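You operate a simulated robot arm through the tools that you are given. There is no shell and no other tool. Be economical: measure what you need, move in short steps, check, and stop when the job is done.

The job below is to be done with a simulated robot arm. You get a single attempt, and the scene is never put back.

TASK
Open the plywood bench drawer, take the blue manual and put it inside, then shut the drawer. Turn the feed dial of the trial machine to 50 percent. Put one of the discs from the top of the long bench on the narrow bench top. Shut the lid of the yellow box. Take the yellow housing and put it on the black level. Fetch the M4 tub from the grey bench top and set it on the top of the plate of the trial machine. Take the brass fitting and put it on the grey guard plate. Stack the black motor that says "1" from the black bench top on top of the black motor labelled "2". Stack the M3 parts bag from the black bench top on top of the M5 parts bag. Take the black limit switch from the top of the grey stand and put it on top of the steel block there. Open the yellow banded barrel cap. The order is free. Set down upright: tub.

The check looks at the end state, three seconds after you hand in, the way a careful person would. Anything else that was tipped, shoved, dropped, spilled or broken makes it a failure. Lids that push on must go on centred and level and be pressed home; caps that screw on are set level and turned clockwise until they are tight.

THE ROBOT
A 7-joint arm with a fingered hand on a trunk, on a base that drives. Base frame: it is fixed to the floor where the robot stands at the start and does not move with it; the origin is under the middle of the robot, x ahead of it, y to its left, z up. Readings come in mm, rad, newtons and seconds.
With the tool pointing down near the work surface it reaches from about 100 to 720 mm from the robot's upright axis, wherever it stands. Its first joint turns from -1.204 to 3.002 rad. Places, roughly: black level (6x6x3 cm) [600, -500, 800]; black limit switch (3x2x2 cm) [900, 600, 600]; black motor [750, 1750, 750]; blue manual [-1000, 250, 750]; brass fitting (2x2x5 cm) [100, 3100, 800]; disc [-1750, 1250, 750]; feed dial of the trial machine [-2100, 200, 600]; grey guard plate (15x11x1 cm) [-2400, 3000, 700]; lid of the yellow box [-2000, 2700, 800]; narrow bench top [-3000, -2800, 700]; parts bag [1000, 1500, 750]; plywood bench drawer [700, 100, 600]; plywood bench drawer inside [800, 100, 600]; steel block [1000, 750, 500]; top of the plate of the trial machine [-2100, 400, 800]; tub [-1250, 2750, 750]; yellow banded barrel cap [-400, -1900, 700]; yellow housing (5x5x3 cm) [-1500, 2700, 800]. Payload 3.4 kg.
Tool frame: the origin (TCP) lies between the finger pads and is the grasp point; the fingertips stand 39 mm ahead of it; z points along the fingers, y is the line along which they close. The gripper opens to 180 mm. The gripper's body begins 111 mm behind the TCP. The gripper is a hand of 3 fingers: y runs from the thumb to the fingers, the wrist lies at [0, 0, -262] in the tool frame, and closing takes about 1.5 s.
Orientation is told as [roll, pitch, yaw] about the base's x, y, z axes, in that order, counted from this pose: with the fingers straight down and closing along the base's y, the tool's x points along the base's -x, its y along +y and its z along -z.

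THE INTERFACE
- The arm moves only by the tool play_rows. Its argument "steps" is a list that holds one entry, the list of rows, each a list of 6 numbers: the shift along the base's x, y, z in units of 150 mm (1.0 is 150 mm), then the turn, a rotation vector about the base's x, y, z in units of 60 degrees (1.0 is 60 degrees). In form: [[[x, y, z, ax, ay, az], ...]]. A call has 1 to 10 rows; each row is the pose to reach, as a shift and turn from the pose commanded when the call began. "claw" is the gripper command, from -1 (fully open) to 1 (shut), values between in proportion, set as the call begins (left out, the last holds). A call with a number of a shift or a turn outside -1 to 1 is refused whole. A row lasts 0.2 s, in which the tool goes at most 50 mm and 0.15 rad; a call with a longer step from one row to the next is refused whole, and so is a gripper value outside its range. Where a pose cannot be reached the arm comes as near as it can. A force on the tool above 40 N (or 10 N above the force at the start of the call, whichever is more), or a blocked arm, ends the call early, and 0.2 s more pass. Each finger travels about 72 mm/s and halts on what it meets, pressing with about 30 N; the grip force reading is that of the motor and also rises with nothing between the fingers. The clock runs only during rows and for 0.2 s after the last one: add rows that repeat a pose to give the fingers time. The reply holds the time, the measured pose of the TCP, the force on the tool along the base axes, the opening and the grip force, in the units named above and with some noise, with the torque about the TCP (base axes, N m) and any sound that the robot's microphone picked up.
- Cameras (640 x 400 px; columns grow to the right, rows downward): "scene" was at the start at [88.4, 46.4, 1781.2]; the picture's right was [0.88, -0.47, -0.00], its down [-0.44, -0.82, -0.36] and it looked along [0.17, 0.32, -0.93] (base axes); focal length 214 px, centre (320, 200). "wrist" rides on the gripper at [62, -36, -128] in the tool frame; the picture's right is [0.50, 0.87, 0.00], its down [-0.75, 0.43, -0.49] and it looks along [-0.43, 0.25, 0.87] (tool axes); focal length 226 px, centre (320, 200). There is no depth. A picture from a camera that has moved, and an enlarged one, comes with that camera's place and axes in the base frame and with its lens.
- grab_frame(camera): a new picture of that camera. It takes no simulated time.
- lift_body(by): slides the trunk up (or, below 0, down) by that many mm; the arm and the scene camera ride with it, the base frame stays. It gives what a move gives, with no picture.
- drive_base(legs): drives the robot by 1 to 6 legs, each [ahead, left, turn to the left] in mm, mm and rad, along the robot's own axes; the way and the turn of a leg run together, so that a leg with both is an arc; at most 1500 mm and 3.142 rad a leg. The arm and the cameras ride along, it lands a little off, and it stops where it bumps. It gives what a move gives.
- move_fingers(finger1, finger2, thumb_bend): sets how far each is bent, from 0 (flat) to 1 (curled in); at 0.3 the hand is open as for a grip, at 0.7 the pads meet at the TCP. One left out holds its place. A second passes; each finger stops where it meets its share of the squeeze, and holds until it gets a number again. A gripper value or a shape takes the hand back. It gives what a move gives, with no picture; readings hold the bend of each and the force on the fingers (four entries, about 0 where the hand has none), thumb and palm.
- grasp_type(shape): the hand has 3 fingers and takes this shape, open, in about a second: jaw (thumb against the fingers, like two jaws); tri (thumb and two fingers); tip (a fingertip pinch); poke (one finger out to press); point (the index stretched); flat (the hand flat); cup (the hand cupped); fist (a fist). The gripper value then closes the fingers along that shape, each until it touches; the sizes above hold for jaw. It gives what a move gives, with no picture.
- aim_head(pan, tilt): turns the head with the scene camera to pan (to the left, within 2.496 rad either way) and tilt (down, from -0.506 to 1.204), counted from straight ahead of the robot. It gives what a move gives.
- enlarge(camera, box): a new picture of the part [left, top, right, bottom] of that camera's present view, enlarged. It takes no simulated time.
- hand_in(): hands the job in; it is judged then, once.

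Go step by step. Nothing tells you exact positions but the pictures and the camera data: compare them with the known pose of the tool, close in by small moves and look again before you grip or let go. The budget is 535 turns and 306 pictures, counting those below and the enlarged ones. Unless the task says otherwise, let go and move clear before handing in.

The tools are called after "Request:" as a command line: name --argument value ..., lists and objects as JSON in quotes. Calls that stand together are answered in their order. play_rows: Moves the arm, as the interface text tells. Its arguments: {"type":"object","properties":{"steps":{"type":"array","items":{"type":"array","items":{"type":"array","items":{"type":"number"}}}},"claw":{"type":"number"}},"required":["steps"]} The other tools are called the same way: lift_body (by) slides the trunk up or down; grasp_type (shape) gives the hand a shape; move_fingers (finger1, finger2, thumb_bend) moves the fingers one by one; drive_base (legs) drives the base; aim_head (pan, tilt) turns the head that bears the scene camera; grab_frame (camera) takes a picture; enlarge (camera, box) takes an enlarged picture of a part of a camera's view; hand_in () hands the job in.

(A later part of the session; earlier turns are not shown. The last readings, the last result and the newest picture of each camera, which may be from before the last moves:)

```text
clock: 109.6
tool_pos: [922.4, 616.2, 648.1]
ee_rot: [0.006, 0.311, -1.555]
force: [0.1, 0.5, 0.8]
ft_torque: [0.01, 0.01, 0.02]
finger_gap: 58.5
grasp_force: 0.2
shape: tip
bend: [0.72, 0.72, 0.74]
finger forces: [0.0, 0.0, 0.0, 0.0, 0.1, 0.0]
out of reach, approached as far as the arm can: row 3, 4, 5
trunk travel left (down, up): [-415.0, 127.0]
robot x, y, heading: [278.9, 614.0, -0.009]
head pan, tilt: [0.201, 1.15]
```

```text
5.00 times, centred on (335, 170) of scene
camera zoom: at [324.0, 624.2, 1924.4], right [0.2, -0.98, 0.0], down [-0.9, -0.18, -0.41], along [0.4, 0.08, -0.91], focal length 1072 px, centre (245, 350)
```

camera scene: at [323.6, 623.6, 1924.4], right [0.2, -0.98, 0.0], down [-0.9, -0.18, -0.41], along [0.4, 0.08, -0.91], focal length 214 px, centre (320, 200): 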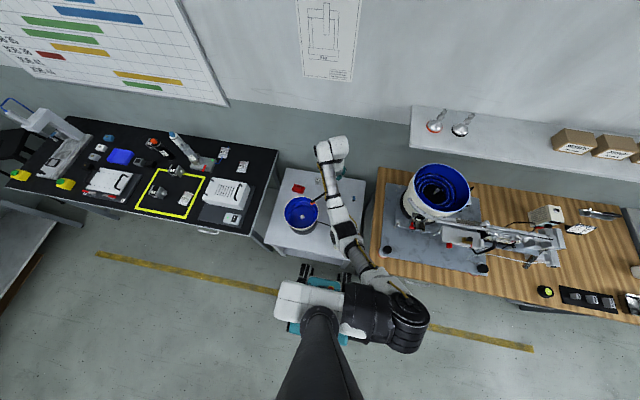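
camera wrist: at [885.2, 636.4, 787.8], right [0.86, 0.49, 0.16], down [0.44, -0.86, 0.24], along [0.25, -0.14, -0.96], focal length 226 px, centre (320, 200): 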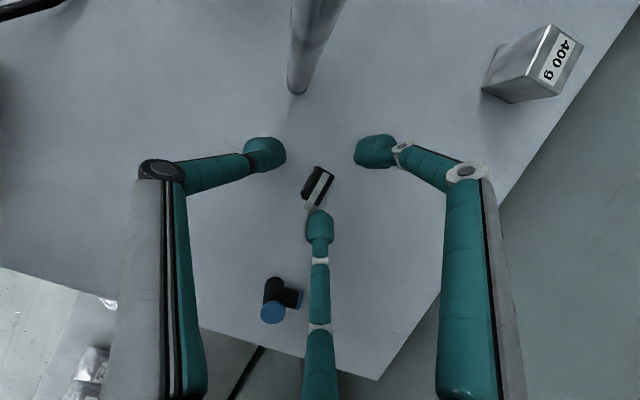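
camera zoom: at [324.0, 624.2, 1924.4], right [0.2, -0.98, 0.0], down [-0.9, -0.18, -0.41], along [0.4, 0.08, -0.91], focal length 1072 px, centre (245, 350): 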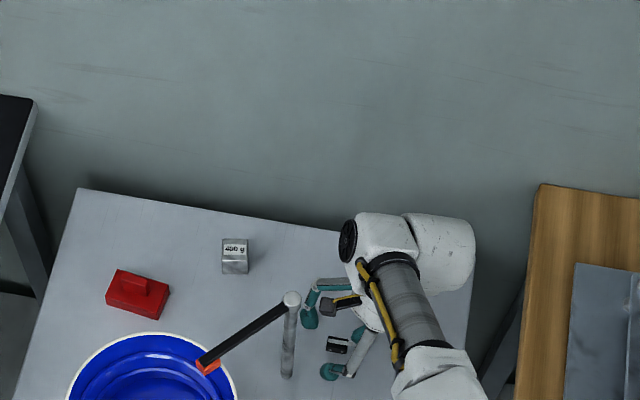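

The arm is at its reach limit; lowering the trunk helps. I raise the arm a little and lower the trunk.

Request:
play_rows --steps '[[[0, 0, 0.3, 0, 0, 0], [0.0, 0, 0.6, 0, 0, 0], [0.0, 0, 0.95, 0, 0, 0]]]'

Request:
lift_body --by -140

Request:
play_rows --steps '[[[0.06, 0, 0, 0, 0, 0], [0.06, 0, 0, 0, 0, 0]]]'

Request:
grab_frame --camera "wrist"

```text
refused: row 3 steps farther than a row can; nothing moved
```

```text
clock: 110.2
tool_pos: [930.5, 616.7, 639.1]
ee_rot: [0.023, 0.311, -1.547]
force: [-3.9, -4.9, 24.3]
ft_torque: [-0.26, 0.33, 0.06]
finger_gap: 57.8
grasp_force: 0.1
shape: tip
bend: [0.72, 0.76, 0.75]
finger forces: [0.1, 16.7, 0.1, 0.0, 7.5, 0.0]
trunk travel left (down, up): [-397.0, 146.0]
robot x, y, heading: [277.1, 617.8, -0.003]
head pan, tilt: [0.201, 1.15]
stopped: the force on the tool passed its limit at 57 N (the readings are from after the stop); the commanded pose is now the measured one
```

```text
clock: 110.8
tool_pos: [927.4, 616.8, 640.3]
ee_rot: [0.022, 0.308, -1.552]
force: [-1.0, -5.4, 27.0]
ft_torque: [-0.38, 0.09, -0.05]
finger_gap: 57.6
grasp_force: 0.0
shape: tip
bend: [0.72, 0.76, 0.75]
finger forces: [0.0, 20.6, 0.0, 0.1, 6.5, 0.1]
out of reach, approached as far as the arm can: row 1, 2
trunk travel left (down, up): [-397.0, 146.0]
robot x, y, heading: [278.7, 614.4, -0.004]
head pan, tilt: [0.201, 1.15]
```

```text
244 pictures are left
camera wrist: at [889.0, 636.6, 778.1], right [0.86, 0.49, 0.17], down [0.44, -0.86, 0.25], along [0.27, -0.14, -0.95], focal length 226 px, centre (320, 200)
```

wrist: 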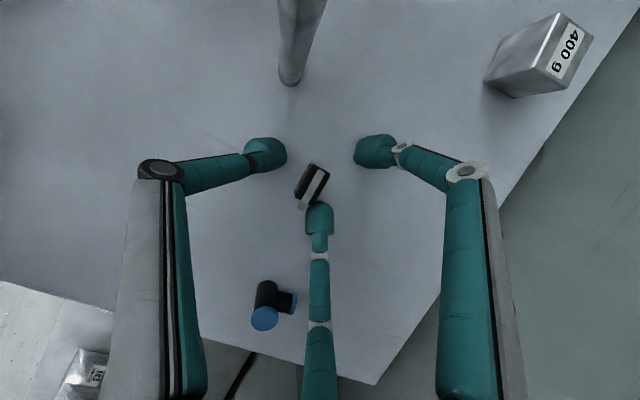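

Request:
lift_body --by 30

Request:
play_rows --steps '[[[0, 0, 0.2, 0, 0, 0], [0.0, 0, 0.5, 0, 0, 0], [0.0, 0, 0.8, 0, 0, 0], [0, 0, 1, 0, 0, 0]]]'

Request:
lift_body --by -145

Request:
grab_frame --camera "wrist"

```text
clock: 111.5
tool_pos: [928.6, 616.4, 663.4]
ee_rot: [0.013, 0.31, -1.552]
force: [-0.4, 0.0, 0.5]
ft_torque: [-0.01, 0.01, -0.01]
finger_gap: 58.0
grasp_force: 0.1
shape: tip
bend: [0.72, 0.72, 0.74]
finger forces: [0.1, 0.0, 0.0, 0.0, 0.1, 0.0]
trunk travel left (down, up): [-427.0, 116.0]
robot x, y, heading: [279.9, 613.0, -0.008]
head pan, tilt: [0.201, 1.15]
```

```text
clock: 112.5
tool_pos: [926.9, 615.9, 817.2]
ee_rot: [0.018, 0.309, -1.551]
force: [0.0, 0.6, 0.0]
ft_torque: [0.01, -0.01, -0.02]
finger_gap: 58.2
grasp_force: 0.0
shape: tip
bend: [0.72, 0.72, 0.74]
finger forces: [0.0, 0.0, 0.0, 0.0, 0.0, 0.0]
trunk travel left (down, up): [-427.0, 116.0]
robot x, y, heading: [277.7, 617.6, 0.001]
head pan, tilt: [0.201, 1.15]
```

```text
clock: 114.2
tool_pos: [927.7, 617.1, 671.8]
ee_rot: [0.018, 0.308, -1.551]
force: [0.0, -0.6, 0.8]
ft_torque: [-0.03, -0.03, 0.0]
finger_gap: 58.4
grasp_force: 0.1
shape: tip
bend: [0.72, 0.72, 0.74]
finger forces: [0.0, 0.0, 0.0, 0.0, 0.0, 0.0]
trunk travel left (down, up): [-282.0, 261.0]
robot x, y, heading: [276.5, 619.3, -0.006]
head pan, tilt: [0.201, 1.15]
```

```text
243 pictures are left
camera wrist: at [888.5, 636.5, 811.4], right [0.86, 0.49, 0.17], down [0.44, -0.86, 0.25], along [0.27, -0.14, -0.95], focal length 226 px, centre (320, 200)
```

wrist: 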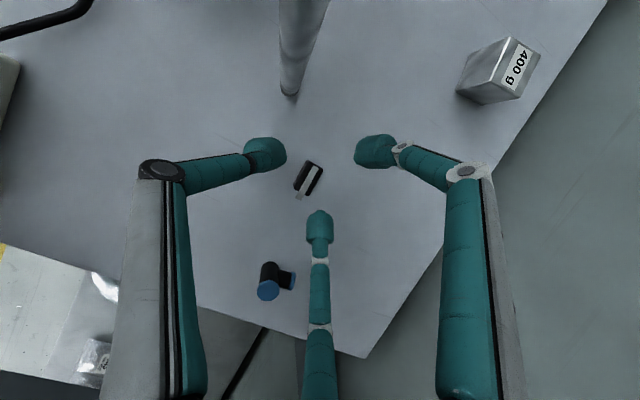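

Request:
play_rows --steps '[[[0.02, -0.05, -0.08, 0, 0, 0], [0.02, -0.05, -0.15, 0, 0, 0], [0.02, -0.05, -0.185, 0, 0, 0], [0.02, -0.05, -0.185, 0, 0, 0]]]'

Request:
enlarge --camera "wrist" --box '[220, 100, 420, 250]'

```text
clock: 115.2
tool_pos: [930.4, 607.7, 644.5]
ee_rot: [0.022, 0.309, -1.55]
force: [0.1, -4.1, 10.2]
ft_torque: [-0.39, -0.19, -0.05]
finger_gap: 58.6
grasp_force: 0.0
shape: tip
bend: [0.72, 0.73, 0.74]
finger forces: [0.0, 11.2, 0.1, 0.1, 0.0, 0.0]
trunk travel left (down, up): [-282.0, 261.0]
robot x, y, heading: [277.5, 613.7, -0.005]
head pan, tilt: [0.201, 1.15]
```

```text
2.67 times, centred on (320, 175) of wrist
camera zoom: at [891.5, 628.0, 784.4], right [0.86, 0.49, 0.17], down [0.44, -0.86, 0.25], along [0.27, -0.14, -0.95], focal length 603 px, centre (320, 267)
```

zoom: 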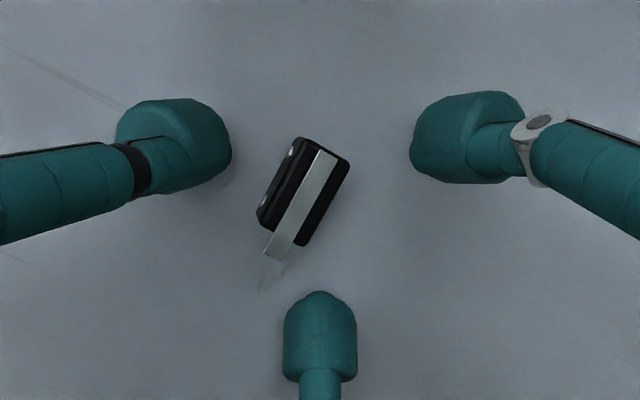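

Request:
play_rows --steps '[[[0, 0, 0.025, 0, 0, 0], [0, 0, 0.025, 0, 0, 0], [0, 0, 0.025, 0, 0, 0], [0, 0, 0.025, 0, 0, 0], [0, 0, 0.025, 0, 0, 0], [0, 0, 0.025, 0, 0, 0]]]' --claw 1

Request:
enlarge --camera "wrist" --box '[220, 100, 420, 250]'

```text
clock: 116.7
tool_pos: [930.4, 607.9, 648.1]
ee_rot: [0.018, 0.309, -1.552]
force: [0.2, 0.1, 0.4]
ft_torque: [-0.02, 0.03, -0.03]
finger_gap: 0.0
grasp_force: 29.8
shape: tip
bend: [0.73, 0.76, 0.74]
finger forces: [0.1, 0.0, 0.0, 0.1, 0.1, 0.0]
trunk travel left (down, up): [-282.0, 261.0]
robot x, y, heading: [276.9, 613.8, -0.012]
head pan, tilt: [0.201, 1.15]
```

```text
2.67 times, centred on (320, 175) of wrist
camera zoom: at [892.0, 628.5, 786.5], right [0.86, 0.49, 0.17], down [0.44, -0.86, 0.25], along [0.26, -0.14, -0.95], focal length 603 px, centre (320, 267)
```

zoom: 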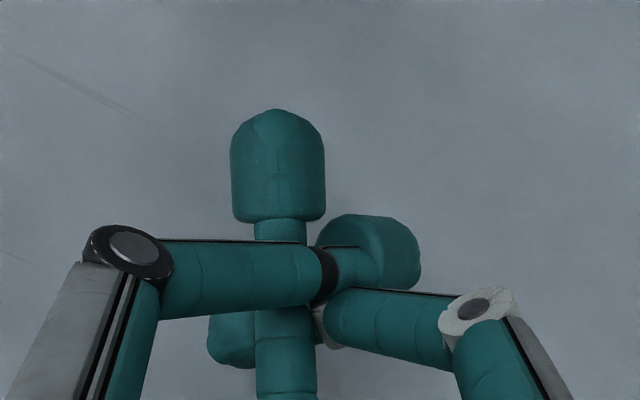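

The tip shape crosses the fingers; nothing gripped. I open again, check, and go back to jaw.

Request:
play_rows --steps '[[[0, 0, 0.025, 0, 0, 0], [0, 0, 0.025, 0, 0, 0], [0, 0, 0.025, 0, 0, 0], [0, 0, 0.1, 0, 0, 0], [0, 0, 0.3, 0, 0, 0], [0, 0, 0.3, 0, 0, 0]]]' --claw 0.35

Request:
grasp_type --shape "jaw"

Request:
play_rows --steps '[[[0, 0, 0.2, 0, 0, 0], [0, 0, 0.2, 0, 0, 0], [0, 0, 0.2, 0, 0, 0], [0, 0, 0.2, 0, 0, 0], [0, 0, 0.2, 0, 0, 0], [0, 0, 0.2, 0, 0, 0]]]' --claw 0.35

Request:
grab_frame --camera "wrist"

```text
clock: 118.0
tool_pos: [929.6, 607.8, 692.4]
ee_rot: [0.017, 0.31, -1.552]
force: [-0.5, 0.1, 0.0]
ft_torque: [0.02, 0.01, -0.01]
finger_gap: 58.1
grasp_force: 0.0
shape: tip
bend: [0.72, 0.72, 0.74]
finger forces: [0.1, 0.0, 0.0, 0.0, 0.1, 0.1]
trunk travel left (down, up): [-282.0, 261.0]
robot x, y, heading: [280.2, 616.0, -0.006]
head pan, tilt: [0.201, 1.15]
```

```text
clock: 119.0
tool_pos: [927.8, 609.0, 692.4]
ee_rot: [0.016, 0.307, -1.548]
force: [0.1, -0.1, 0.1]
ft_torque: [0.01, -0.01, 0.01]
finger_gap: 179.7
grasp_force: 0.1
shape: jaw
bend: [0.3, 0.3, 0.3]
finger forces: [0.2, 0.0, 0.1, 0.0, 0.0, 0.0]
trunk travel left (down, up): [-282.0, 261.0]
robot x, y, heading: [275.8, 613.0, -0.005]
head pan, tilt: [0.201, 1.15]
```

```text
clock: 120.3
tool_pos: [929.9, 608.4, 723.1]
ee_rot: [0.018, 0.308, -1.549]
force: [-0.5, -0.5, 0.2]
ft_torque: [-0.02, -0.01, 0.02]
finger_gap: 58.9
grasp_force: 0.2
shape: jaw
bend: [0.72, 0.72, 0.74]
finger forces: [0.0, 0.0, 0.0, 0.0, 0.0, 0.1]
trunk travel left (down, up): [-282.0, 261.0]
robot x, y, heading: [275.6, 612.2, -0.005]
head pan, tilt: [0.201, 1.15]
```

```text
240 pictures are left
camera wrist: at [891.4, 629.5, 861.9], right [0.86, 0.49, 0.17], down [0.44, -0.86, 0.25], along [0.26, -0.14, -0.95], focal length 226 px, centre (320, 200)
```

wrist: 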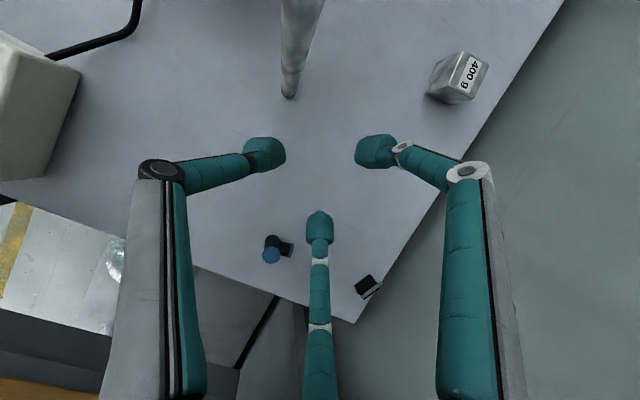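

The switch got flicked toward the table's rear right corner; it is still on the stand. Look closer.

Request:
enlarge --camera "wrist" --box '[327, 262, 407, 312]'

Request:
enlarge --camera "scene" --box '[280, 120, 400, 220]'

```text
8.00 times, centred on (367, 287) of wrist
camera zoom: at [891.4, 629.5, 861.9], right [0.86, 0.49, 0.17], down [0.44, -0.86, 0.25], along [0.26, -0.14, -0.95], focal length 1808 px, centre (-56, -496)
```

zoom: 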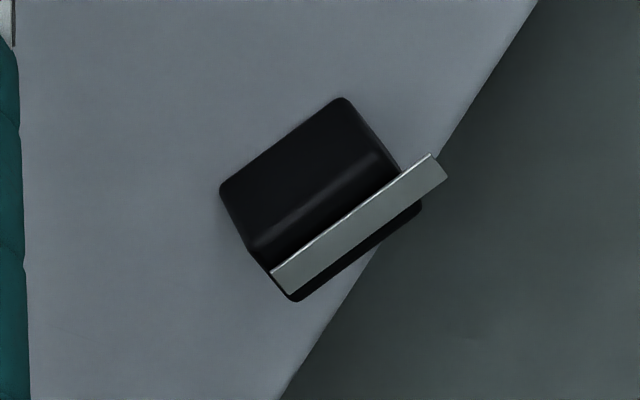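

```text
4.00 times, centred on (340, 170) of scene
camera zoom: at [393.2, 624.1, 1790.8], right [0.19, -0.98, 0.0], down [-0.9, -0.18, -0.41], along [0.4, 0.08, -0.91], focal length 858 px, centre (240, 320)
```

zoom: 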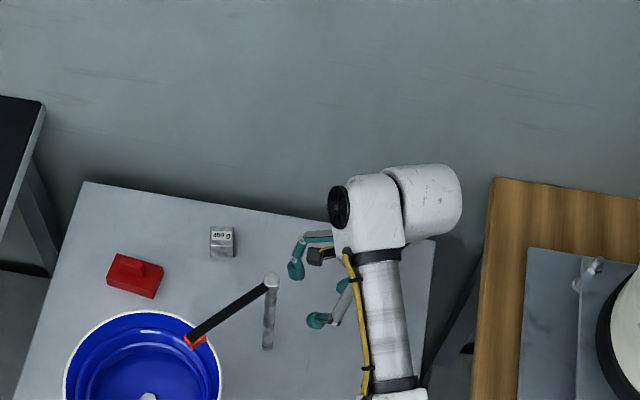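

Request:
enlarge --camera "scene" --box '[240, 200, 400, 300]'

```text
4.00 times, centred on (320, 250) of scene
camera zoom: at [393.2, 624.1, 1790.8], right [0.19, -0.98, 0.0], down [-0.9, -0.18, -0.41], along [0.4, 0.08, -0.91], focal length 858 px, centre (320, 0)
```

zoom: 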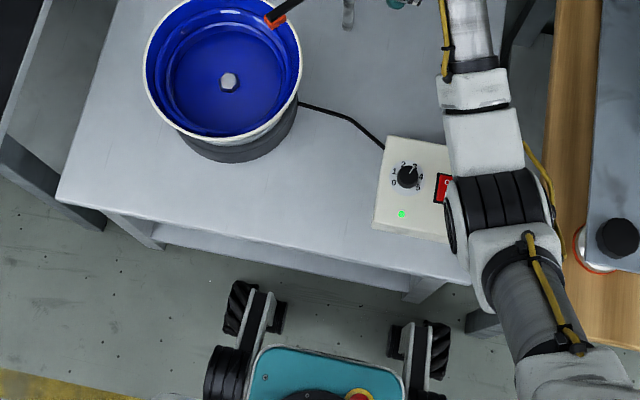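

The switch lies about (1084, 513), roughly 25 mm inside the rear edge. I re-orient: tool leaning forward, thumb on its near-right end, then approach.

Request:
play_rows --steps '[[[0, 0, 0.3, 0, 0, 0], [0.1, -0.1, 0.6, -0.14, 0, 0], [0.3, -0.2, 0.8, -0.296, 0, 0], [0.3, -0.2, 0.8, -0.296, 0, 0]]]'

Request:
play_rows --steps '[[[0, 0, 0, 0, 0, 0.14], [0, 0, 0, 0, 0, 0.28], [0, 0, 0, 0, 0, 0.42], [0, 0, 0, 0, 0, 0.56], [0, 0, 0, 0, 0, 0.7], [0, 0, 0, 0, 0, 0.84], [0, 0, 0, 0, 0, 0.98], [0, 0, 0, 0, 0, 1.0]]]'

Request:
play_rows --steps '[[[0.1, -0.1, 0, 0, -0.14, 0], [0.3, -0.3, 0, 0, -0.28, 0], [0.5, -0.5, 0, 0, -0.42, 0], [0.6, -0.5, 0, 0, -0.42, 0], [0.6, -0.5, 0, 0, -0.42, 0]]]'

Request:
grab_frame --camera "wrist"

```text
refused: row 3 steps farther than a row can; nothing moved
```

```text
clock: 122.2
tool_pos: [931.2, 609.5, 721.7]
ee_rot: [0.019, 0.31, -0.501]
force: [-0.3, -0.5, 0.0]
ft_torque: [0.02, -0.01, 0.01]
finger_gap: 58.5
grasp_force: 0.0
shape: jaw
bend: [0.72, 0.72, 0.74]
finger forces: [0.0, 0.0, 0.0, 0.1, 0.0, 0.0]
trunk travel left (down, up): [-282.0, 261.0]
robot x, y, heading: [275.3, 616.8, -0.002]
head pan, tilt: [0.201, 1.15]
```

```text
clock: 123.3
tool_pos: [1019.5, 534.7, 723.8]
ee_rot: [0.228, -0.082, -0.48]
force: [-0.4, 0.3, -0.6]
ft_torque: [0.07, 0.0, -0.01]
finger_gap: 58.9
grasp_force: 0.0
shape: jaw
bend: [0.72, 0.72, 0.74]
finger forces: [0.0, 0.0, 0.0, 0.0, 0.2, 0.0]
trunk travel left (down, up): [-282.0, 261.0]
robot x, y, heading: [276.6, 616.8, -0.01]
head pan, tilt: [0.201, 1.15]
```

```text
236 pictures are left
camera wrist: at [927.3, 510.6, 833.4], right [-0.07, 0.99, 0.15], down [0.77, -0.05, 0.64], along [0.63, 0.16, -0.76], focal length 226 px, centre (320, 200)
```

wrist: 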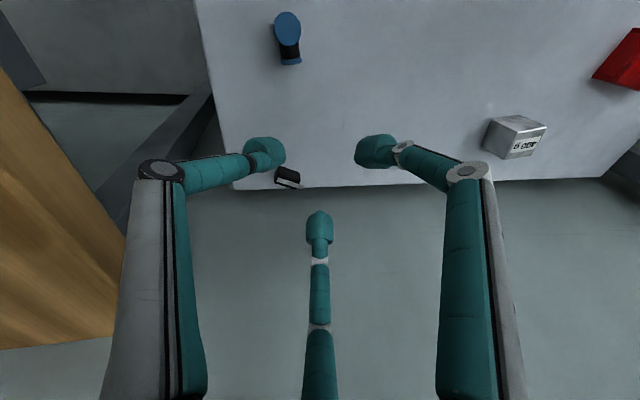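

Request:
play_rows --steps '[[[0.1, -0.05, 0, -0.08, -0.1, 0], [0.2, -0.1, 0, -0.158, -0.2, 0], [0.32, -0.13, 0, -0.158, -0.25, 0], [0.32, -0.13, 0, -0.158, -0.25, 0]]]'

Request:
grab_frame --camera "wrist"

```text
clock: 124.3
tool_pos: [1066.7, 515.8, 721.7]
ee_rot: [0.199, -0.389, -0.473]
force: [0.8, -0.8, 0.7]
ft_torque: [0.0, 0.0, 0.0]
finger_gap: 58.8
grasp_force: 0.1
shape: jaw
bend: [0.72, 0.72, 0.74]
finger forces: [0.0, 0.1, 0.0, 0.0, 0.1, 0.0]
trunk travel left (down, up): [-282.0, 261.0]
robot x, y, heading: [277.8, 615.0, -0.004]
head pan, tilt: [0.201, 1.15]
```

```text
235 pictures are left
camera wrist: at [948.7, 507.0, 806.6], right [-0.08, 1.0, -0.03], down [0.58, 0.07, 0.81], along [0.81, 0.05, -0.58], focal length 226 px, centre (320, 200)
```

wrist: 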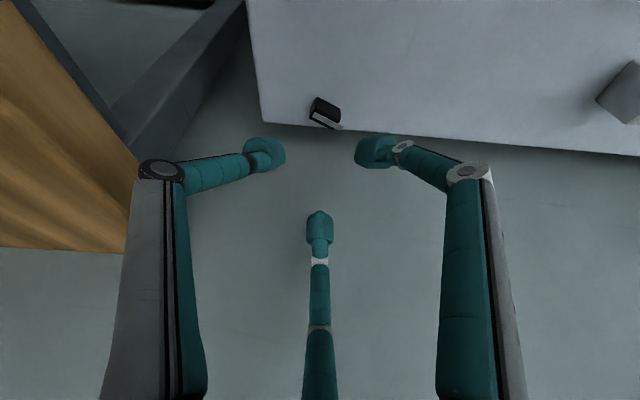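

Request:
play_rows --steps '[[[0, 0.01, -0.25, 0, 0, 0], [0, 0.02, -0.42, 0, 0, 0], [0, 0.02, -0.5, 0, 0, 0], [0, 0.02, -0.5, 0, 0, 0]]]'

Request:
enlarge --camera "wrist" --box '[200, 75, 440, 225]'

```text
clock: 125.3
tool_pos: [1067.9, 516.1, 647.1]
ee_rot: [0.199, -0.388, -0.472]
force: [0.8, -0.5, -0.1]
ft_torque: [0.0, 0.03, -0.03]
finger_gap: 58.7
grasp_force: 0.0
shape: jaw
bend: [0.72, 0.72, 0.74]
finger forces: [0.0, 0.0, 0.1, 0.0, 0.1, 0.0]
trunk travel left (down, up): [-282.0, 261.0]
robot x, y, heading: [276.7, 613.0, -0.004]
head pan, tilt: [0.201, 1.15]
```

```text
2.67 times, centred on (320, 150) of wrist
camera zoom: at [949.6, 509.1, 731.5], right [-0.08, 1.0, -0.03], down [0.58, 0.07, 0.81], along [0.81, 0.05, -0.58], focal length 603 px, centre (320, 333)
```

zoom: 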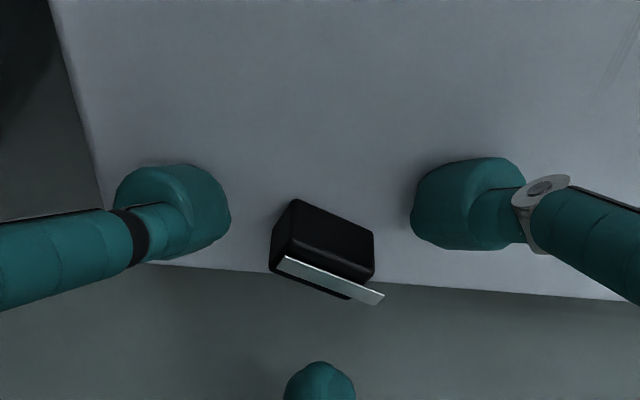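

Well placed; I reduce the lean by 10° so the far finger comes lower, and go down.

Request:
play_rows --steps '[[[0.02, 0.01, 0.03, 0, 0.08, 0], [0.05, 0.01, 0.03, 0, 0.167, 0], [0.05, 0.01, 0, 0, 0.167, 0], [0.05, 0.01, -0.04, 0, 0.167, 0], [0.05, 0.01, -0.07, 0, 0.167, 0], [0.05, 0.01, -0.07, 0, 0.167, 0]]]'

Request:
enlarge --camera "wrist" --box '[200, 75, 440, 225]'

```text
clock: 126.8
tool_pos: [1076.8, 518.0, 643.8]
ee_rot: [0.121, -0.24, -0.447]
force: [1.0, -3.6, 27.1]
ft_torque: [-0.45, 0.23, 0.14]
finger_gap: 59.6
grasp_force: 0.0
shape: jaw
bend: [0.73, 0.72, 0.76]
finger forces: [9.5, 0.0, 0.0, 0.0, 17.2, 0.1]
trunk travel left (down, up): [-282.0, 261.0]
robot x, y, heading: [278.6, 614.4, -0.013]
head pan, tilt: [0.201, 1.15]
```

```text
2.67 times, centred on (320, 150) of wrist
camera zoom: at [974.6, 510.8, 745.4], right [-0.09, 1.0, -0.02], down [0.71, 0.08, 0.7], along [0.7, 0.05, -0.71], focal length 603 px, centre (320, 333)
```

zoom: 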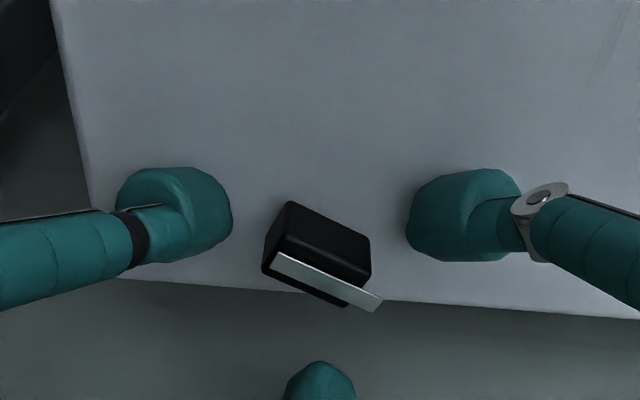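

Request:
play_rows --steps '[[[0, 0, 0.025, 0, 0, 0], [0, 0, 0.025, 0, 0, 0]]]'

Request:
play_rows --steps '[[[0, 0, 0, 0, 0, 0], [0, 0, 0, 0, 0, 0], [0, 0, 0, 0, 0, 0], [0, 0, 0, 0, 0, 0]]]' --claw 0.7

Request:
enlarge --camera "wrist" --box '[200, 75, 440, 225]'

```text
clock: 127.3
tool_pos: [1075.6, 518.0, 643.1]
ee_rot: [0.118, -0.234, -0.448]
force: [4.9, -2.8, 18.8]
ft_torque: [-0.45, -0.04, 0.1]
finger_gap: 58.7
grasp_force: 0.0
shape: jaw
bend: [0.73, 0.72, 0.77]
finger forces: [5.2, 0.0, 0.1, 0.0, 14.3, 0.1]
trunk travel left (down, up): [-282.0, 261.0]
robot x, y, heading: [278.3, 617.8, -0.002]
head pan, tilt: [0.201, 1.15]
```

```text
clock: 128.3
tool_pos: [1075.4, 519.6, 636.8]
ee_rot: [0.115, -0.228, -0.448]
force: [0.3, -0.4, 0.8]
ft_torque: [0.0, -0.02, 0.01]
finger_gap: 0.1
grasp_force: 30.0
shape: jaw
bend: [0.76, 0.74, 0.79]
finger forces: [0.1, 0.0, 0.1, 0.1, 0.0, 0.1]
trunk travel left (down, up): [-282.0, 261.0]
robot x, y, heading: [278.6, 614.3, -0.004]
head pan, tilt: [0.201, 1.15]
```

```text
2.67 times, centred on (320, 150) of wrist
camera zoom: at [974.7, 511.9, 741.9], right [-0.09, 1.0, -0.02], down [0.72, 0.07, 0.7], along [0.69, 0.05, -0.72], focal length 603 px, centre (320, 333)
```

zoom: 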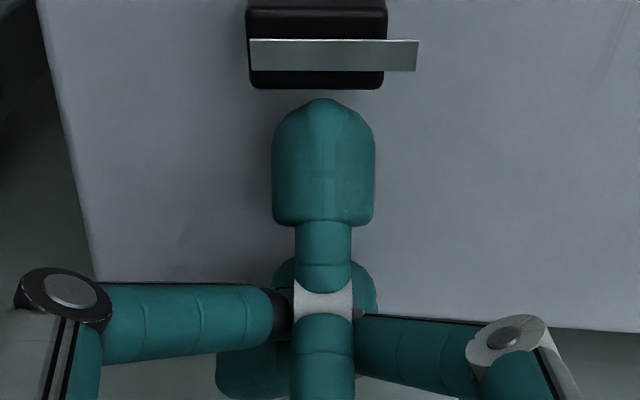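

The far finger dragged the switch inward (safe now). I open, raise slightly and look for a cleaner grip.

Request:
play_rows --steps '[[[0, 0, 0.1, 0, 0, 0], [0, 0, 0.3, 0, 0, 0], [0, 0, 0.5, 0, 0, 0], [0, 0, 0.5, 0, 0, 0], [0, 0, 0.5, 0, 0, 0]]]'

Request:
play_rows --steps '[[[0, 0, 0, 0, 0, 0], [0, 0, 0, 0, 0, 0], [0, 0, 0, 0, 0, 0], [0, 0, 0, 0, 0, 0], [0, 0, 0, 0, 0, 0]]]' --claw 0.35

Request:
grab_frame --camera "wrist"

```text
clock: 129.6
tool_pos: [1077.3, 517.8, 714.2]
ee_rot: [0.118, -0.233, -0.449]
force: [-0.3, -0.4, -0.3]
ft_torque: [-0.02, 0.02, 0.0]
finger_gap: 0.1
grasp_force: 30.1
shape: jaw
bend: [0.76, 0.74, 0.79]
finger forces: [0.0, 0.1, 0.0, 0.1, 0.1, 0.0]
trunk travel left (down, up): [-282.0, 261.0]
robot x, y, heading: [276.2, 615.3, -0.006]
head pan, tilt: [0.201, 1.15]
```

```text
clock: 130.8
tool_pos: [1076.4, 518.2, 715.3]
ee_rot: [0.116, -0.231, -0.447]
force: [-0.2, -1.0, 0.2]
ft_torque: [0.0, 0.02, -0.04]
finger_gap: 58.3
grasp_force: 0.1
shape: jaw
bend: [0.72, 0.72, 0.74]
finger forces: [0.1, 0.0, 0.0, 0.0, 0.0, 0.1]
trunk travel left (down, up): [-282.0, 261.0]
robot x, y, heading: [275.8, 609.4, -0.008]
head pan, tilt: [0.201, 1.15]
```

```text
231 pictures are left
camera wrist: at [975.4, 511.3, 819.5], right [-0.09, 1.0, -0.02], down [0.71, 0.07, 0.7], along [0.7, 0.05, -0.72], focal length 226 px, centre (320, 200)
```

wrist: 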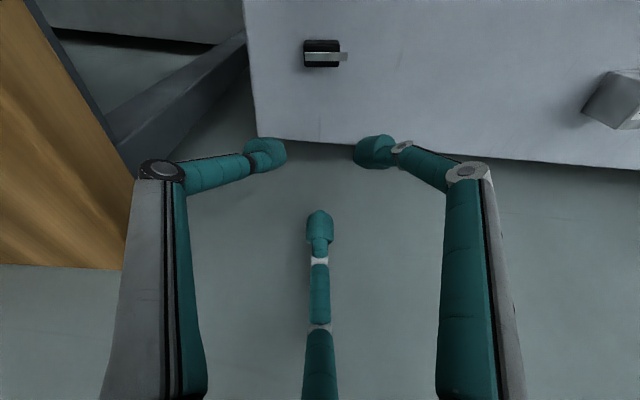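

Request:
play_rows --steps '[[[-0.15, 0, 0, 0, 0, 0.14], [-0.3, 0, 0, 0, 0, 0.28], [-0.42, -0.02, 0, 0, 0, 0.42], [-0.42, -0.02, 0, 0, 0, 0.42]]]'

Request:
play_rows --steps '[[[0, 0, 0, -0.105, 0.086, 0], [0, 0, -0.15, -0.105, 0.086, 0], [0, 0, -0.25, -0.105, 0.086, 0], [0, 0, -0.25, -0.105, 0.086, 0]]]'

Request:
grab_frame --camera "wrist"

```text
clock: 131.8
tool_pos: [1012.8, 516.7, 717.1]
ee_rot: [0.117, -0.23, -0.007]
force: [-1.3, 0.0, 0.3]
ft_torque: [0.01, 0.02, 0.01]
finger_gap: 58.1
grasp_force: 0.1
shape: jaw
bend: [0.72, 0.72, 0.74]
finger forces: [0.0, 0.0, 0.0, 0.0, 0.1, 0.0]
trunk travel left (down, up): [-282.0, 261.0]
robot x, y, heading: [278.3, 613.6, -0.009]
head pan, tilt: [0.201, 1.15]
```

```text
clock: 132.8
tool_pos: [1012.2, 515.3, 678.4]
ee_rot: [0.006, -0.142, 0.013]
force: [0.3, -0.5, 0.8]
ft_torque: [0.0, 0.0, 0.03]
finger_gap: 58.2
grasp_force: 0.1
shape: jaw
bend: [0.72, 0.72, 0.74]
finger forces: [0.0, 0.0, 0.1, 0.0, 0.1, 0.0]
trunk travel left (down, up): [-282.0, 261.0]
robot x, y, heading: [276.4, 613.8, 0.002]
head pan, tilt: [0.201, 1.15]
```

```text
230 pictures are left
camera wrist: at [934.2, 477.7, 794.1], right [-0.51, 0.86, -0.07], down [0.67, 0.44, 0.6], along [0.54, 0.26, -0.8], focal length 226 px, centre (320, 200)
```

wrist: 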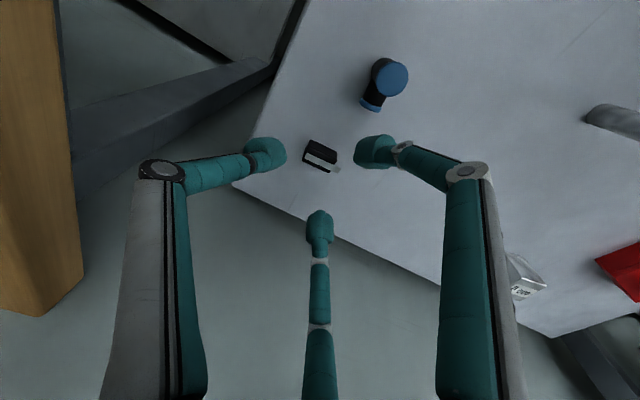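

Request:
play_rows --steps '[[[0.0, -0.01, -0.12, 0, 0, 0], [0, -0.01, -0.19, 0, 0, 0], [0, -0.01, -0.19, 0, 0, 0]]]'

Request:
enlarge --camera "wrist" --box '[200, 90, 440, 240]'

```text
clock: 133.6
tool_pos: [1012.1, 515.0, 648.7]
ee_rot: [0.004, -0.141, 0.014]
force: [-0.7, 0.4, -0.5]
ft_torque: [-0.01, 0.0, -0.02]
finger_gap: 58.2
grasp_force: 0.0
shape: jaw
bend: [0.72, 0.72, 0.74]
finger forces: [0.0, 0.0, 0.0, 0.0, 0.1, 0.0]
trunk travel left (down, up): [-282.0, 261.0]
robot x, y, heading: [276.0, 619.6, -0.004]
head pan, tilt: [0.201, 1.15]
```

```text
2.67 times, centred on (320, 165) of wrist
camera zoom: at [933.1, 477.0, 764.7], right [-0.51, 0.86, -0.07], down [0.67, 0.44, 0.6], along [0.54, 0.26, -0.8], focal length 603 px, centre (320, 293)
```

zoom: 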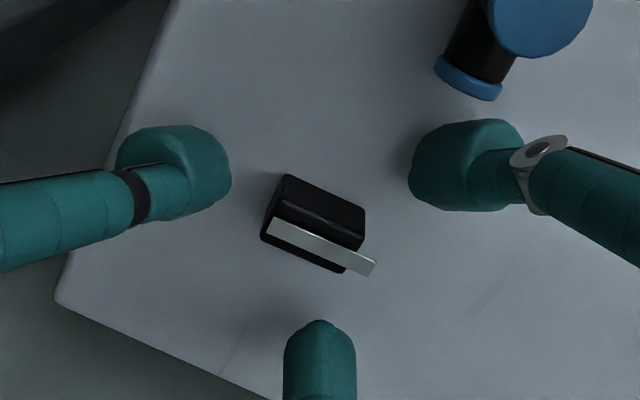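

Request:
play_rows --steps '[[[0, 0, -0.015, 0, 0, 0], [0, 0, -0.015, 0, 0, 0], [0, 0, -0.015, 0, 0, 0], [0, 0, -0.015, 0, 0, 0], [0, 0, -0.015, 0, 0, 0], [0, 0, -0.015, 0, 0, 0]]]' --claw 1

Request:
enlarge --camera "wrist" --box '[200, 90, 440, 240]'

```text
clock: 134.9
tool_pos: [1013.0, 514.6, 647.0]
ee_rot: [0.007, -0.142, 0.014]
force: [0.0, 0.5, 0.3]
ft_torque: [0.0, 0.03, -0.01]
finger_gap: 12.6
grasp_force: 29.9
shape: jaw
bend: [0.71, 0.71, 0.73]
finger forces: [23.1, 24.7, 0.0, 0.0, 26.3, 0.0]
trunk travel left (down, up): [-282.0, 261.0]
robot x, y, heading: [276.1, 615.3, -0.003]
head pan, tilt: [0.201, 1.15]
```

```text
2.67 times, centred on (320, 165) of wrist
camera zoom: at [933.4, 476.7, 762.7], right [-0.51, 0.86, -0.07], down [0.67, 0.44, 0.6], along [0.54, 0.26, -0.8], focal length 603 px, centre (320, 293)
```

zoom: 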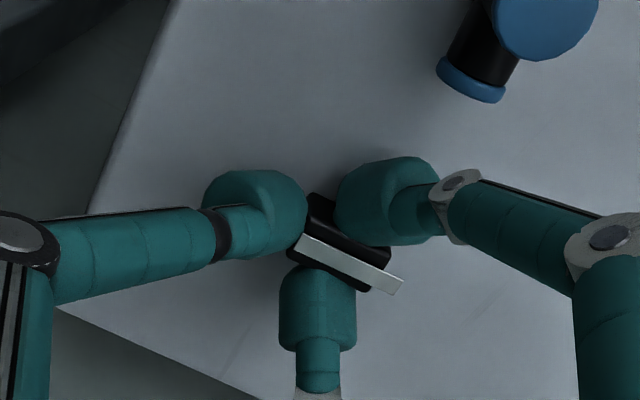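

Gripped firmly with all three fingers. Lifting and moving over the steel block.

Request:
play_rows --steps '[[[0, 0, 0.2, 0, 0, 0], [0, 0, 0.5, 0, 0, 0], [0, 0, 0.8, 0, 0, 0], [0, 0, 0.8, 0, 0, 0]]]'

Request:
grab_frame --camera "wrist"

```text
clock: 135.9
tool_pos: [1013.0, 516.0, 766.4]
ee_rot: [0.006, -0.141, 0.011]
force: [0.2, -0.6, -0.3]
ft_torque: [-0.02, 0.0, 0.03]
finger_gap: 12.1
grasp_force: 29.9
shape: jaw
bend: [0.71, 0.71, 0.73]
finger forces: [23.1, 24.6, 0.0, 0.0, 25.9, 0.0]
trunk travel left (down, up): [-282.0, 261.0]
robot x, y, heading: [275.9, 613.0, -0.005]
head pan, tilt: [0.201, 1.15]
```

```text
227 pictures are left
camera wrist: at [933.5, 477.5, 882.5], right [-0.51, 0.86, -0.07], down [0.67, 0.44, 0.6], along [0.54, 0.26, -0.8], focal length 226 px, centre (320, 200)
```

wrist: 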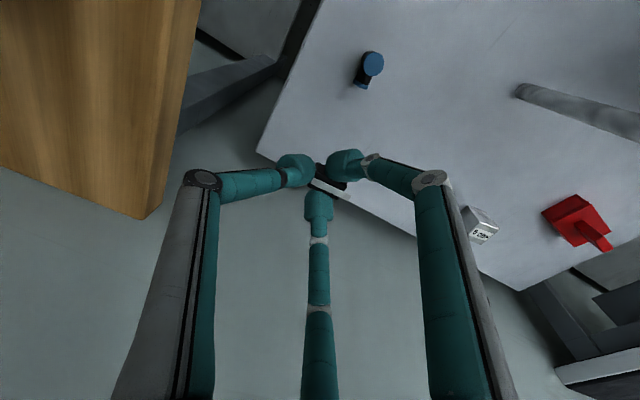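

Request:
play_rows --steps '[[[0.08, 0.3, 0.05, 0, 0, 0], [0.13, 0.6, 0.05, 0, 0, 0], [0.13, 0.9, 0.05, 0, 0, 0], [0.13, 1, 0.05, 0, 0, 0]]]'

Request:
play_rows --steps '[[[0, 0.3, 0, 0, 0, 0], [0, 0.6, 0, 0, 0, 0], [0, 0.75, 0, 0, 0, 0], [0, 0.75, 0, 0, 0, 0]]]'

Request:
grab_frame --camera "wrist"

Request:
enlarge --camera "scene" --box '[240, 130, 360, 205]'

```text
clock: 136.9
tool_pos: [1033.6, 665.5, 773.6]
ee_rot: [0.005, -0.141, 0.012]
force: [0.2, -0.4, 0.3]
ft_torque: [0.04, -0.02, -0.01]
finger_gap: 12.4
grasp_force: 30.1
shape: jaw
bend: [0.71, 0.71, 0.73]
finger forces: [23.1, 24.5, 0.1, 0.0, 25.7, 0.0]
trunk travel left (down, up): [-282.0, 261.0]
robot x, y, heading: [280.6, 615.5, -0.005]
head pan, tilt: [0.201, 1.15]
```

```text
clock: 137.9
tool_pos: [1009.9, 758.5, 783.0]
ee_rot: [0.006, -0.142, 0.011]
force: [0.5, -0.3, -0.7]
ft_torque: [0.01, 0.06, 0.02]
finger_gap: 11.6
grasp_force: 29.6
shape: jaw
bend: [0.71, 0.71, 0.73]
finger forces: [23.3, 24.7, 0.1, 0.1, 25.6, 0.0]
out of reach, approached as far as the arm can: row 2, 3, 4
trunk travel left (down, up): [-282.0, 261.0]
robot x, y, heading: [282.0, 615.2, -0.006]
head pan, tilt: [0.201, 1.15]
```

```text
226 pictures are left
camera wrist: at [930.8, 721.5, 899.4], right [-0.5, 0.86, -0.06], down [0.67, 0.44, 0.6], along [0.54, 0.26, -0.8], focal length 226 px, centre (320, 200)
```

wrist: 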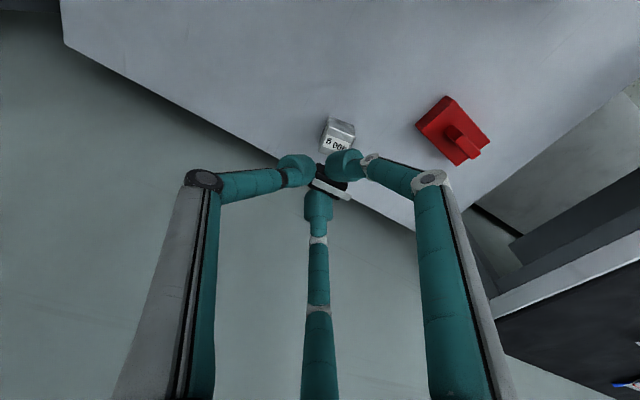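

```text
5.33 times, centred on (300, 168) of scene
camera zoom: at [392.6, 621.2, 1790.9], right [0.19, -0.98, 0.0], down [-0.9, -0.18, -0.41], along [0.4, 0.08, -0.91], focal length 1144 px, centre (427, 373)
```

zoom: 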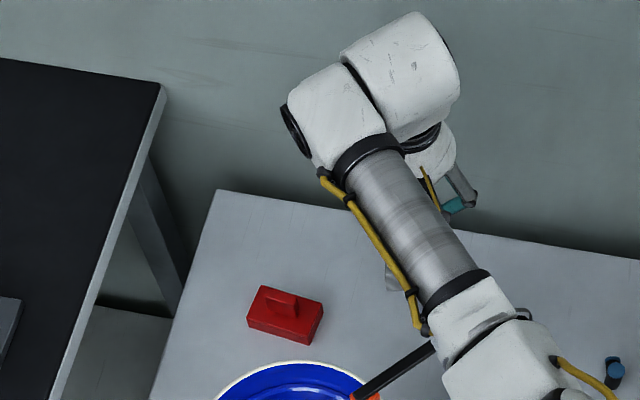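

Request:
drive_base --legs '[[15, 60, 0]]'

Request:
lift_body --by -60

Request:
enlarge --camera "wrist" --box '[240, 80, 480, 230]'

```text
clock: 138.9
tool_pos: [1028.9, 790.8, 783.1]
ee_rot: [0.032, -0.141, 0.003]
force: [0.7, -1.9, -0.8]
ft_torque: [0.2, 0.08, 0.02]
finger_gap: 11.7
grasp_force: 30.1
shape: jaw
bend: [0.71, 0.71, 0.73]
finger forces: [23.2, 24.6, 0.1, 0.1, 25.4, 0.0]
trunk travel left (down, up): [-282.0, 261.0]
robot x, y, heading: [292.3, 663.4, -0.007]
head pan, tilt: [0.201, 1.15]
```

```text
clock: 139.9
tool_pos: [1025.3, 807.6, 725.3]
ee_rot: [0.009, -0.146, 0.007]
force: [0.6, 0.3, -0.1]
ft_torque: [-0.05, 0.0, -0.02]
finger_gap: 11.8
grasp_force: 29.7
shape: jaw
bend: [0.71, 0.71, 0.73]
finger forces: [23.2, 24.6, 0.0, 0.0, 25.1, 0.0]
trunk travel left (down, up): [-222.0, 321.0]
robot x, y, heading: [293.9, 663.9, -0.004]
head pan, tilt: [0.201, 1.15]
```

```text
2.67 times, centred on (360, 155) of wrist
camera zoom: at [945.8, 768.4, 841.0], right [-0.5, 0.86, -0.06], down [0.67, 0.43, 0.6], along [0.55, 0.26, -0.8], focal length 603 px, centre (213, 320)
```

zoom: 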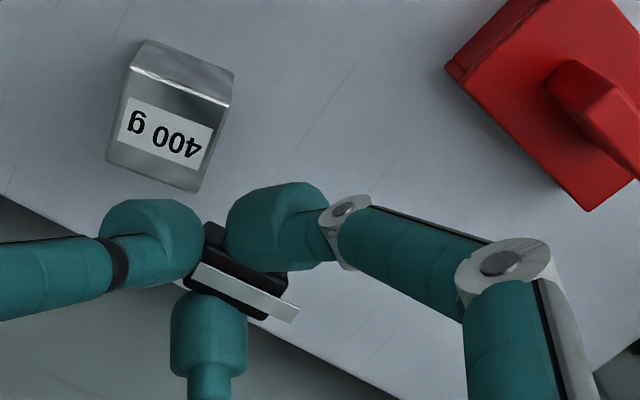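

Block top is near (1025, 781), about z 637. I shift over it.

Request:
play_rows --steps '[[[-0.055, -0.12, 0, 0, 0, 0], [-0.055, -0.24, 0, 0, 0, 0], [-0.055, -0.24, -0.1, 0, 0, 0], [-0.055, -0.24, -0.1, 0, 0, 0]]]'

Request:
enlarge --camera "wrist" --box '[200, 90, 440, 240]'

```text
clock: 140.9
tool_pos: [1017.9, 784.0, 707.7]
ee_rot: [-0.002, -0.144, 0.01]
force: [0.1, -0.4, -0.7]
ft_torque: [-0.04, 0.0, -0.02]
finger_gap: 11.9
grasp_force: 29.7
shape: jaw
bend: [0.71, 0.71, 0.73]
finger forces: [23.2, 24.6, 0.0, 0.1, 25.0, 0.0]
trunk travel left (down, up): [-222.0, 321.0]
robot x, y, heading: [292.2, 668.3, -0.002]
head pan, tilt: [0.201, 1.15]
```

```text
2.67 times, centred on (320, 165) of wrist
camera zoom: at [938.4, 747.4, 823.2], right [-0.5, 0.86, -0.07], down [0.67, 0.44, 0.59], along [0.54, 0.25, -0.8], focal length 603 px, centre (320, 293)
```

zoom: 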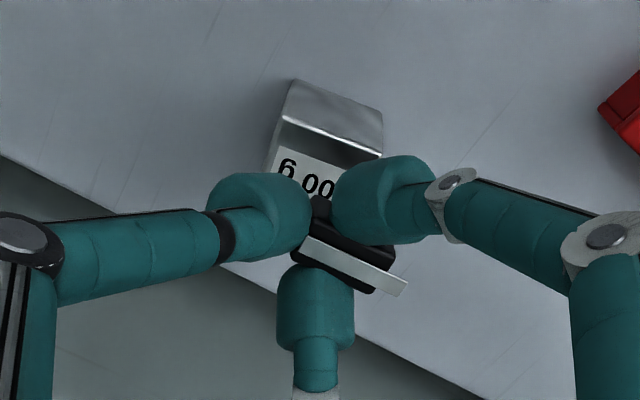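

Request:
play_rows --steps '[[[0.02, -0.075, 0, 0, 0, 0], [0.02, -0.075, -0.03, 0, 0, 0], [0.02, -0.075, -0.05, 0, 0, 0], [0.02, -0.075, -0.05, 0, 0, 0]]]'

Request:
enlarge --camera "wrist" --box '[200, 90, 440, 240]'

Request:
enlarge --camera "scene" --box '[280, 130, 380, 192]'

```text
clock: 141.9
tool_pos: [1020.7, 758.1, 699.7]
ee_rot: [0.013, -0.145, 0.005]
force: [-0.9, -0.2, -1.3]
ft_torque: [-0.02, 0.0, 0.01]
finger_gap: 11.5
grasp_force: 29.9
shape: jaw
bend: [0.71, 0.71, 0.73]
finger forces: [23.2, 24.6, 0.1, 0.0, 24.9, 0.0]
trunk travel left (down, up): [-222.0, 321.0]
robot x, y, heading: [295.2, 666.2, -0.007]
head pan, tilt: [0.201, 1.15]
```

```text
2.67 times, centred on (320, 165) of wrist
camera zoom: at [942.4, 718.8, 816.7], right [-0.5, 0.86, -0.06], down [0.67, 0.43, 0.6], along [0.54, 0.26, -0.8], focal length 603 px, centre (320, 293)
```

zoom: 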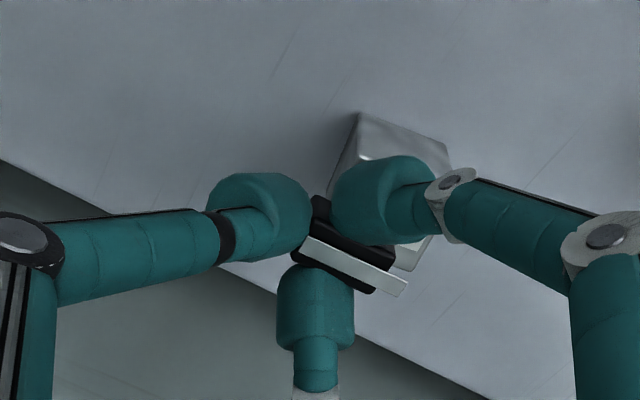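

```text
6.40 times, centred on (330, 161) of scene
camera zoom: at [472.7, 678.1, 1727.6], right [0.19, -0.98, 0.0], down [-0.9, -0.18, -0.4], along [0.4, 0.08, -0.91], focal length 1373 px, centre (256, 450)
```

zoom: 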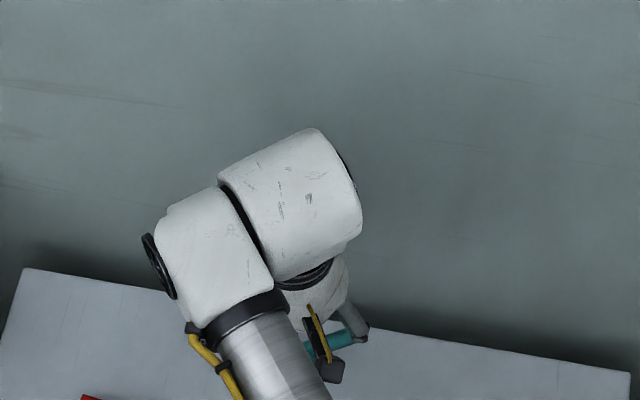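

Request:
play_rows --steps '[[[0, 0.06, 0, 0, 0, 0], [0, 0.11, 0, 0, 0, 0], [0, 0.11, 0, 0, 0, 0], [0, 0.11, 0, 0, 0, 0], [0, 0.11, 0, 0, 0, 0]]]'

Request:
enlarge --camera "wrist" --box '[200, 90, 440, 240]'

```text
clock: 143.1
tool_pos: [1021.6, 779.0, 700.1]
ee_rot: [0.011, -0.143, 0.007]
force: [-0.1, 0.3, -0.4]
ft_torque: [-0.02, 0.01, 0.03]
finger_gap: 11.3
grasp_force: 29.9
shape: jaw
bend: [0.71, 0.71, 0.73]
finger forces: [23.2, 24.6, 0.0, 0.0, 24.8, 0.1]
trunk travel left (down, up): [-222.0, 321.0]
robot x, y, heading: [295.3, 670.3, -0.001]
head pan, tilt: [0.201, 1.15]
```

```text
2.67 times, centred on (320, 165) of wrist
camera zoom: at [942.2, 740.4, 817.1], right [-0.5, 0.86, -0.06], down [0.67, 0.44, 0.6], along [0.54, 0.26, -0.8], focal length 603 px, centre (320, 293)
```

zoom: 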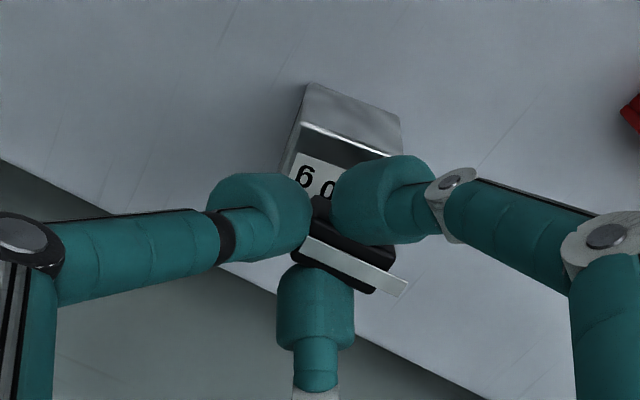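

Request:
play_rows --steps '[[[-0.015, -0.03, 0, 0, 0, 0], [-0.015, -0.03, -0.02, 0, 0, 0], [-0.015, -0.03, -0.04, 0, 0, 0], [-0.015, -0.03, -0.05, 0, 0, 0], [-0.015, -0.03, -0.06, 0, 0, 0], [-0.015, -0.03, -0.07, 0, 0, 0], [-0.015, -0.03, -0.07, 0, 0, 0]]]'

Request:
enlarge --camera "wrist" --box '[200, 90, 440, 240]'

```text
clock: 144.7
tool_pos: [1019.5, 770.6, 690.8]
ee_rot: [0.01, -0.143, 0.008]
force: [0.3, 0.3, -0.6]
ft_torque: [-0.02, 0.02, -0.01]
finger_gap: 11.8
grasp_force: 29.3
shape: jaw
bend: [0.71, 0.71, 0.73]
finger forces: [23.2, 24.6, 0.0, 0.0, 24.7, 0.1]
trunk travel left (down, up): [-222.0, 321.0]
robot x, y, heading: [294.2, 666.9, -0.009]
head pan, tilt: [0.201, 1.15]
```

```text
2.67 times, centred on (320, 165) of wrist
camera zoom: at [940.0, 732.6, 806.9], right [-0.5, 0.86, -0.06], down [0.67, 0.43, 0.6], along [0.54, 0.26, -0.8], focal length 603 px, centre (320, 293)
```

zoom: 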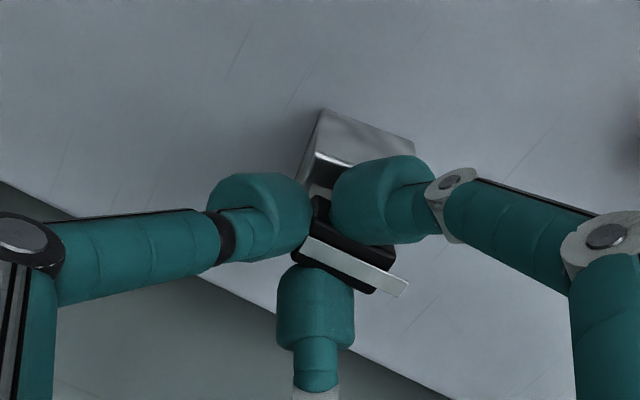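

Request:
play_rows --steps '[[[0, 0.01, -0.015, 0, 0, 0], [0, 0.02, -0.03, 0, 0, 0], [0, 0.02, -0.045, 0, 0, 0], [0, 0.02, -0.045, 0, 0, 0]]]'

```text
clock: 145.7
tool_pos: [1019.0, 773.0, 683.6]
ee_rot: [0.012, -0.146, 0.006]
force: [-0.8, -0.2, 3.3]
ft_torque: [0.04, 0.04, -0.01]
finger_gap: 11.5
grasp_force: 29.5
shape: jaw
bend: [0.71, 0.71, 0.73]
finger forces: [24.0, 25.0, 0.0, 0.0, 25.3, 0.1]
trunk travel left (down, up): [-222.0, 321.0]
robot x, y, heading: [294.1, 665.8, -0.003]
head pan, tilt: [0.201, 1.15]
```

Contact is felt; releasing.

Request:
play_rows --steps '[[[0, 0, -0.005, 0, 0, 0], [0, 0, -0.005, 0, 0, 0], [0, 0, -0.005, 0, 0, 0], [0, 0, -0.005, 0, 0, 0], [0, 0, -0.005, 0, 0, 0]]]' --claw 0.4

Request:
enlarge --camera "wrist" --box '[200, 90, 440, 240]'

```text
clock: 146.9
tool_pos: [1019.6, 773.0, 682.9]
ee_rot: [0.01, -0.143, 0.007]
force: [0.2, 0.7, -0.5]
ft_torque: [-0.02, 0.03, 0.0]
finger_gap: 53.6
grasp_force: 0.2
shape: jaw
bend: [0.72, 0.72, 0.74]
finger forces: [0.0, 0.0, 0.0, 0.0, 0.0, 0.0]
trunk travel left (down, up): [-222.0, 321.0]
robot x, y, heading: [297.1, 668.8, -0.009]
head pan, tilt: [0.201, 1.15]
```

```text
2.67 times, centred on (320, 165) of wrist
camera zoom: at [940.0, 735.6, 799.1], right [-0.5, 0.86, -0.06], down [0.67, 0.43, 0.6], along [0.54, 0.26, -0.8], focal length 603 px, centre (320, 293)
```

zoom: 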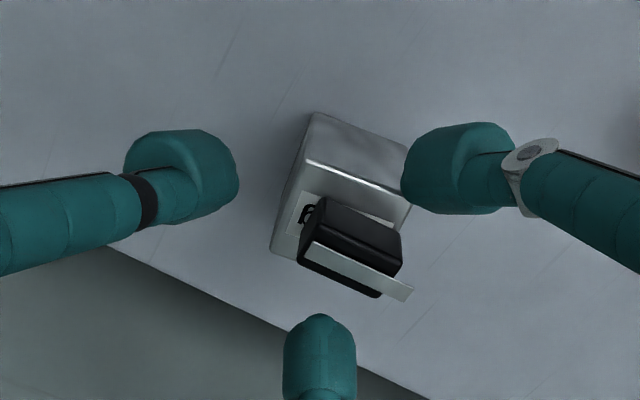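

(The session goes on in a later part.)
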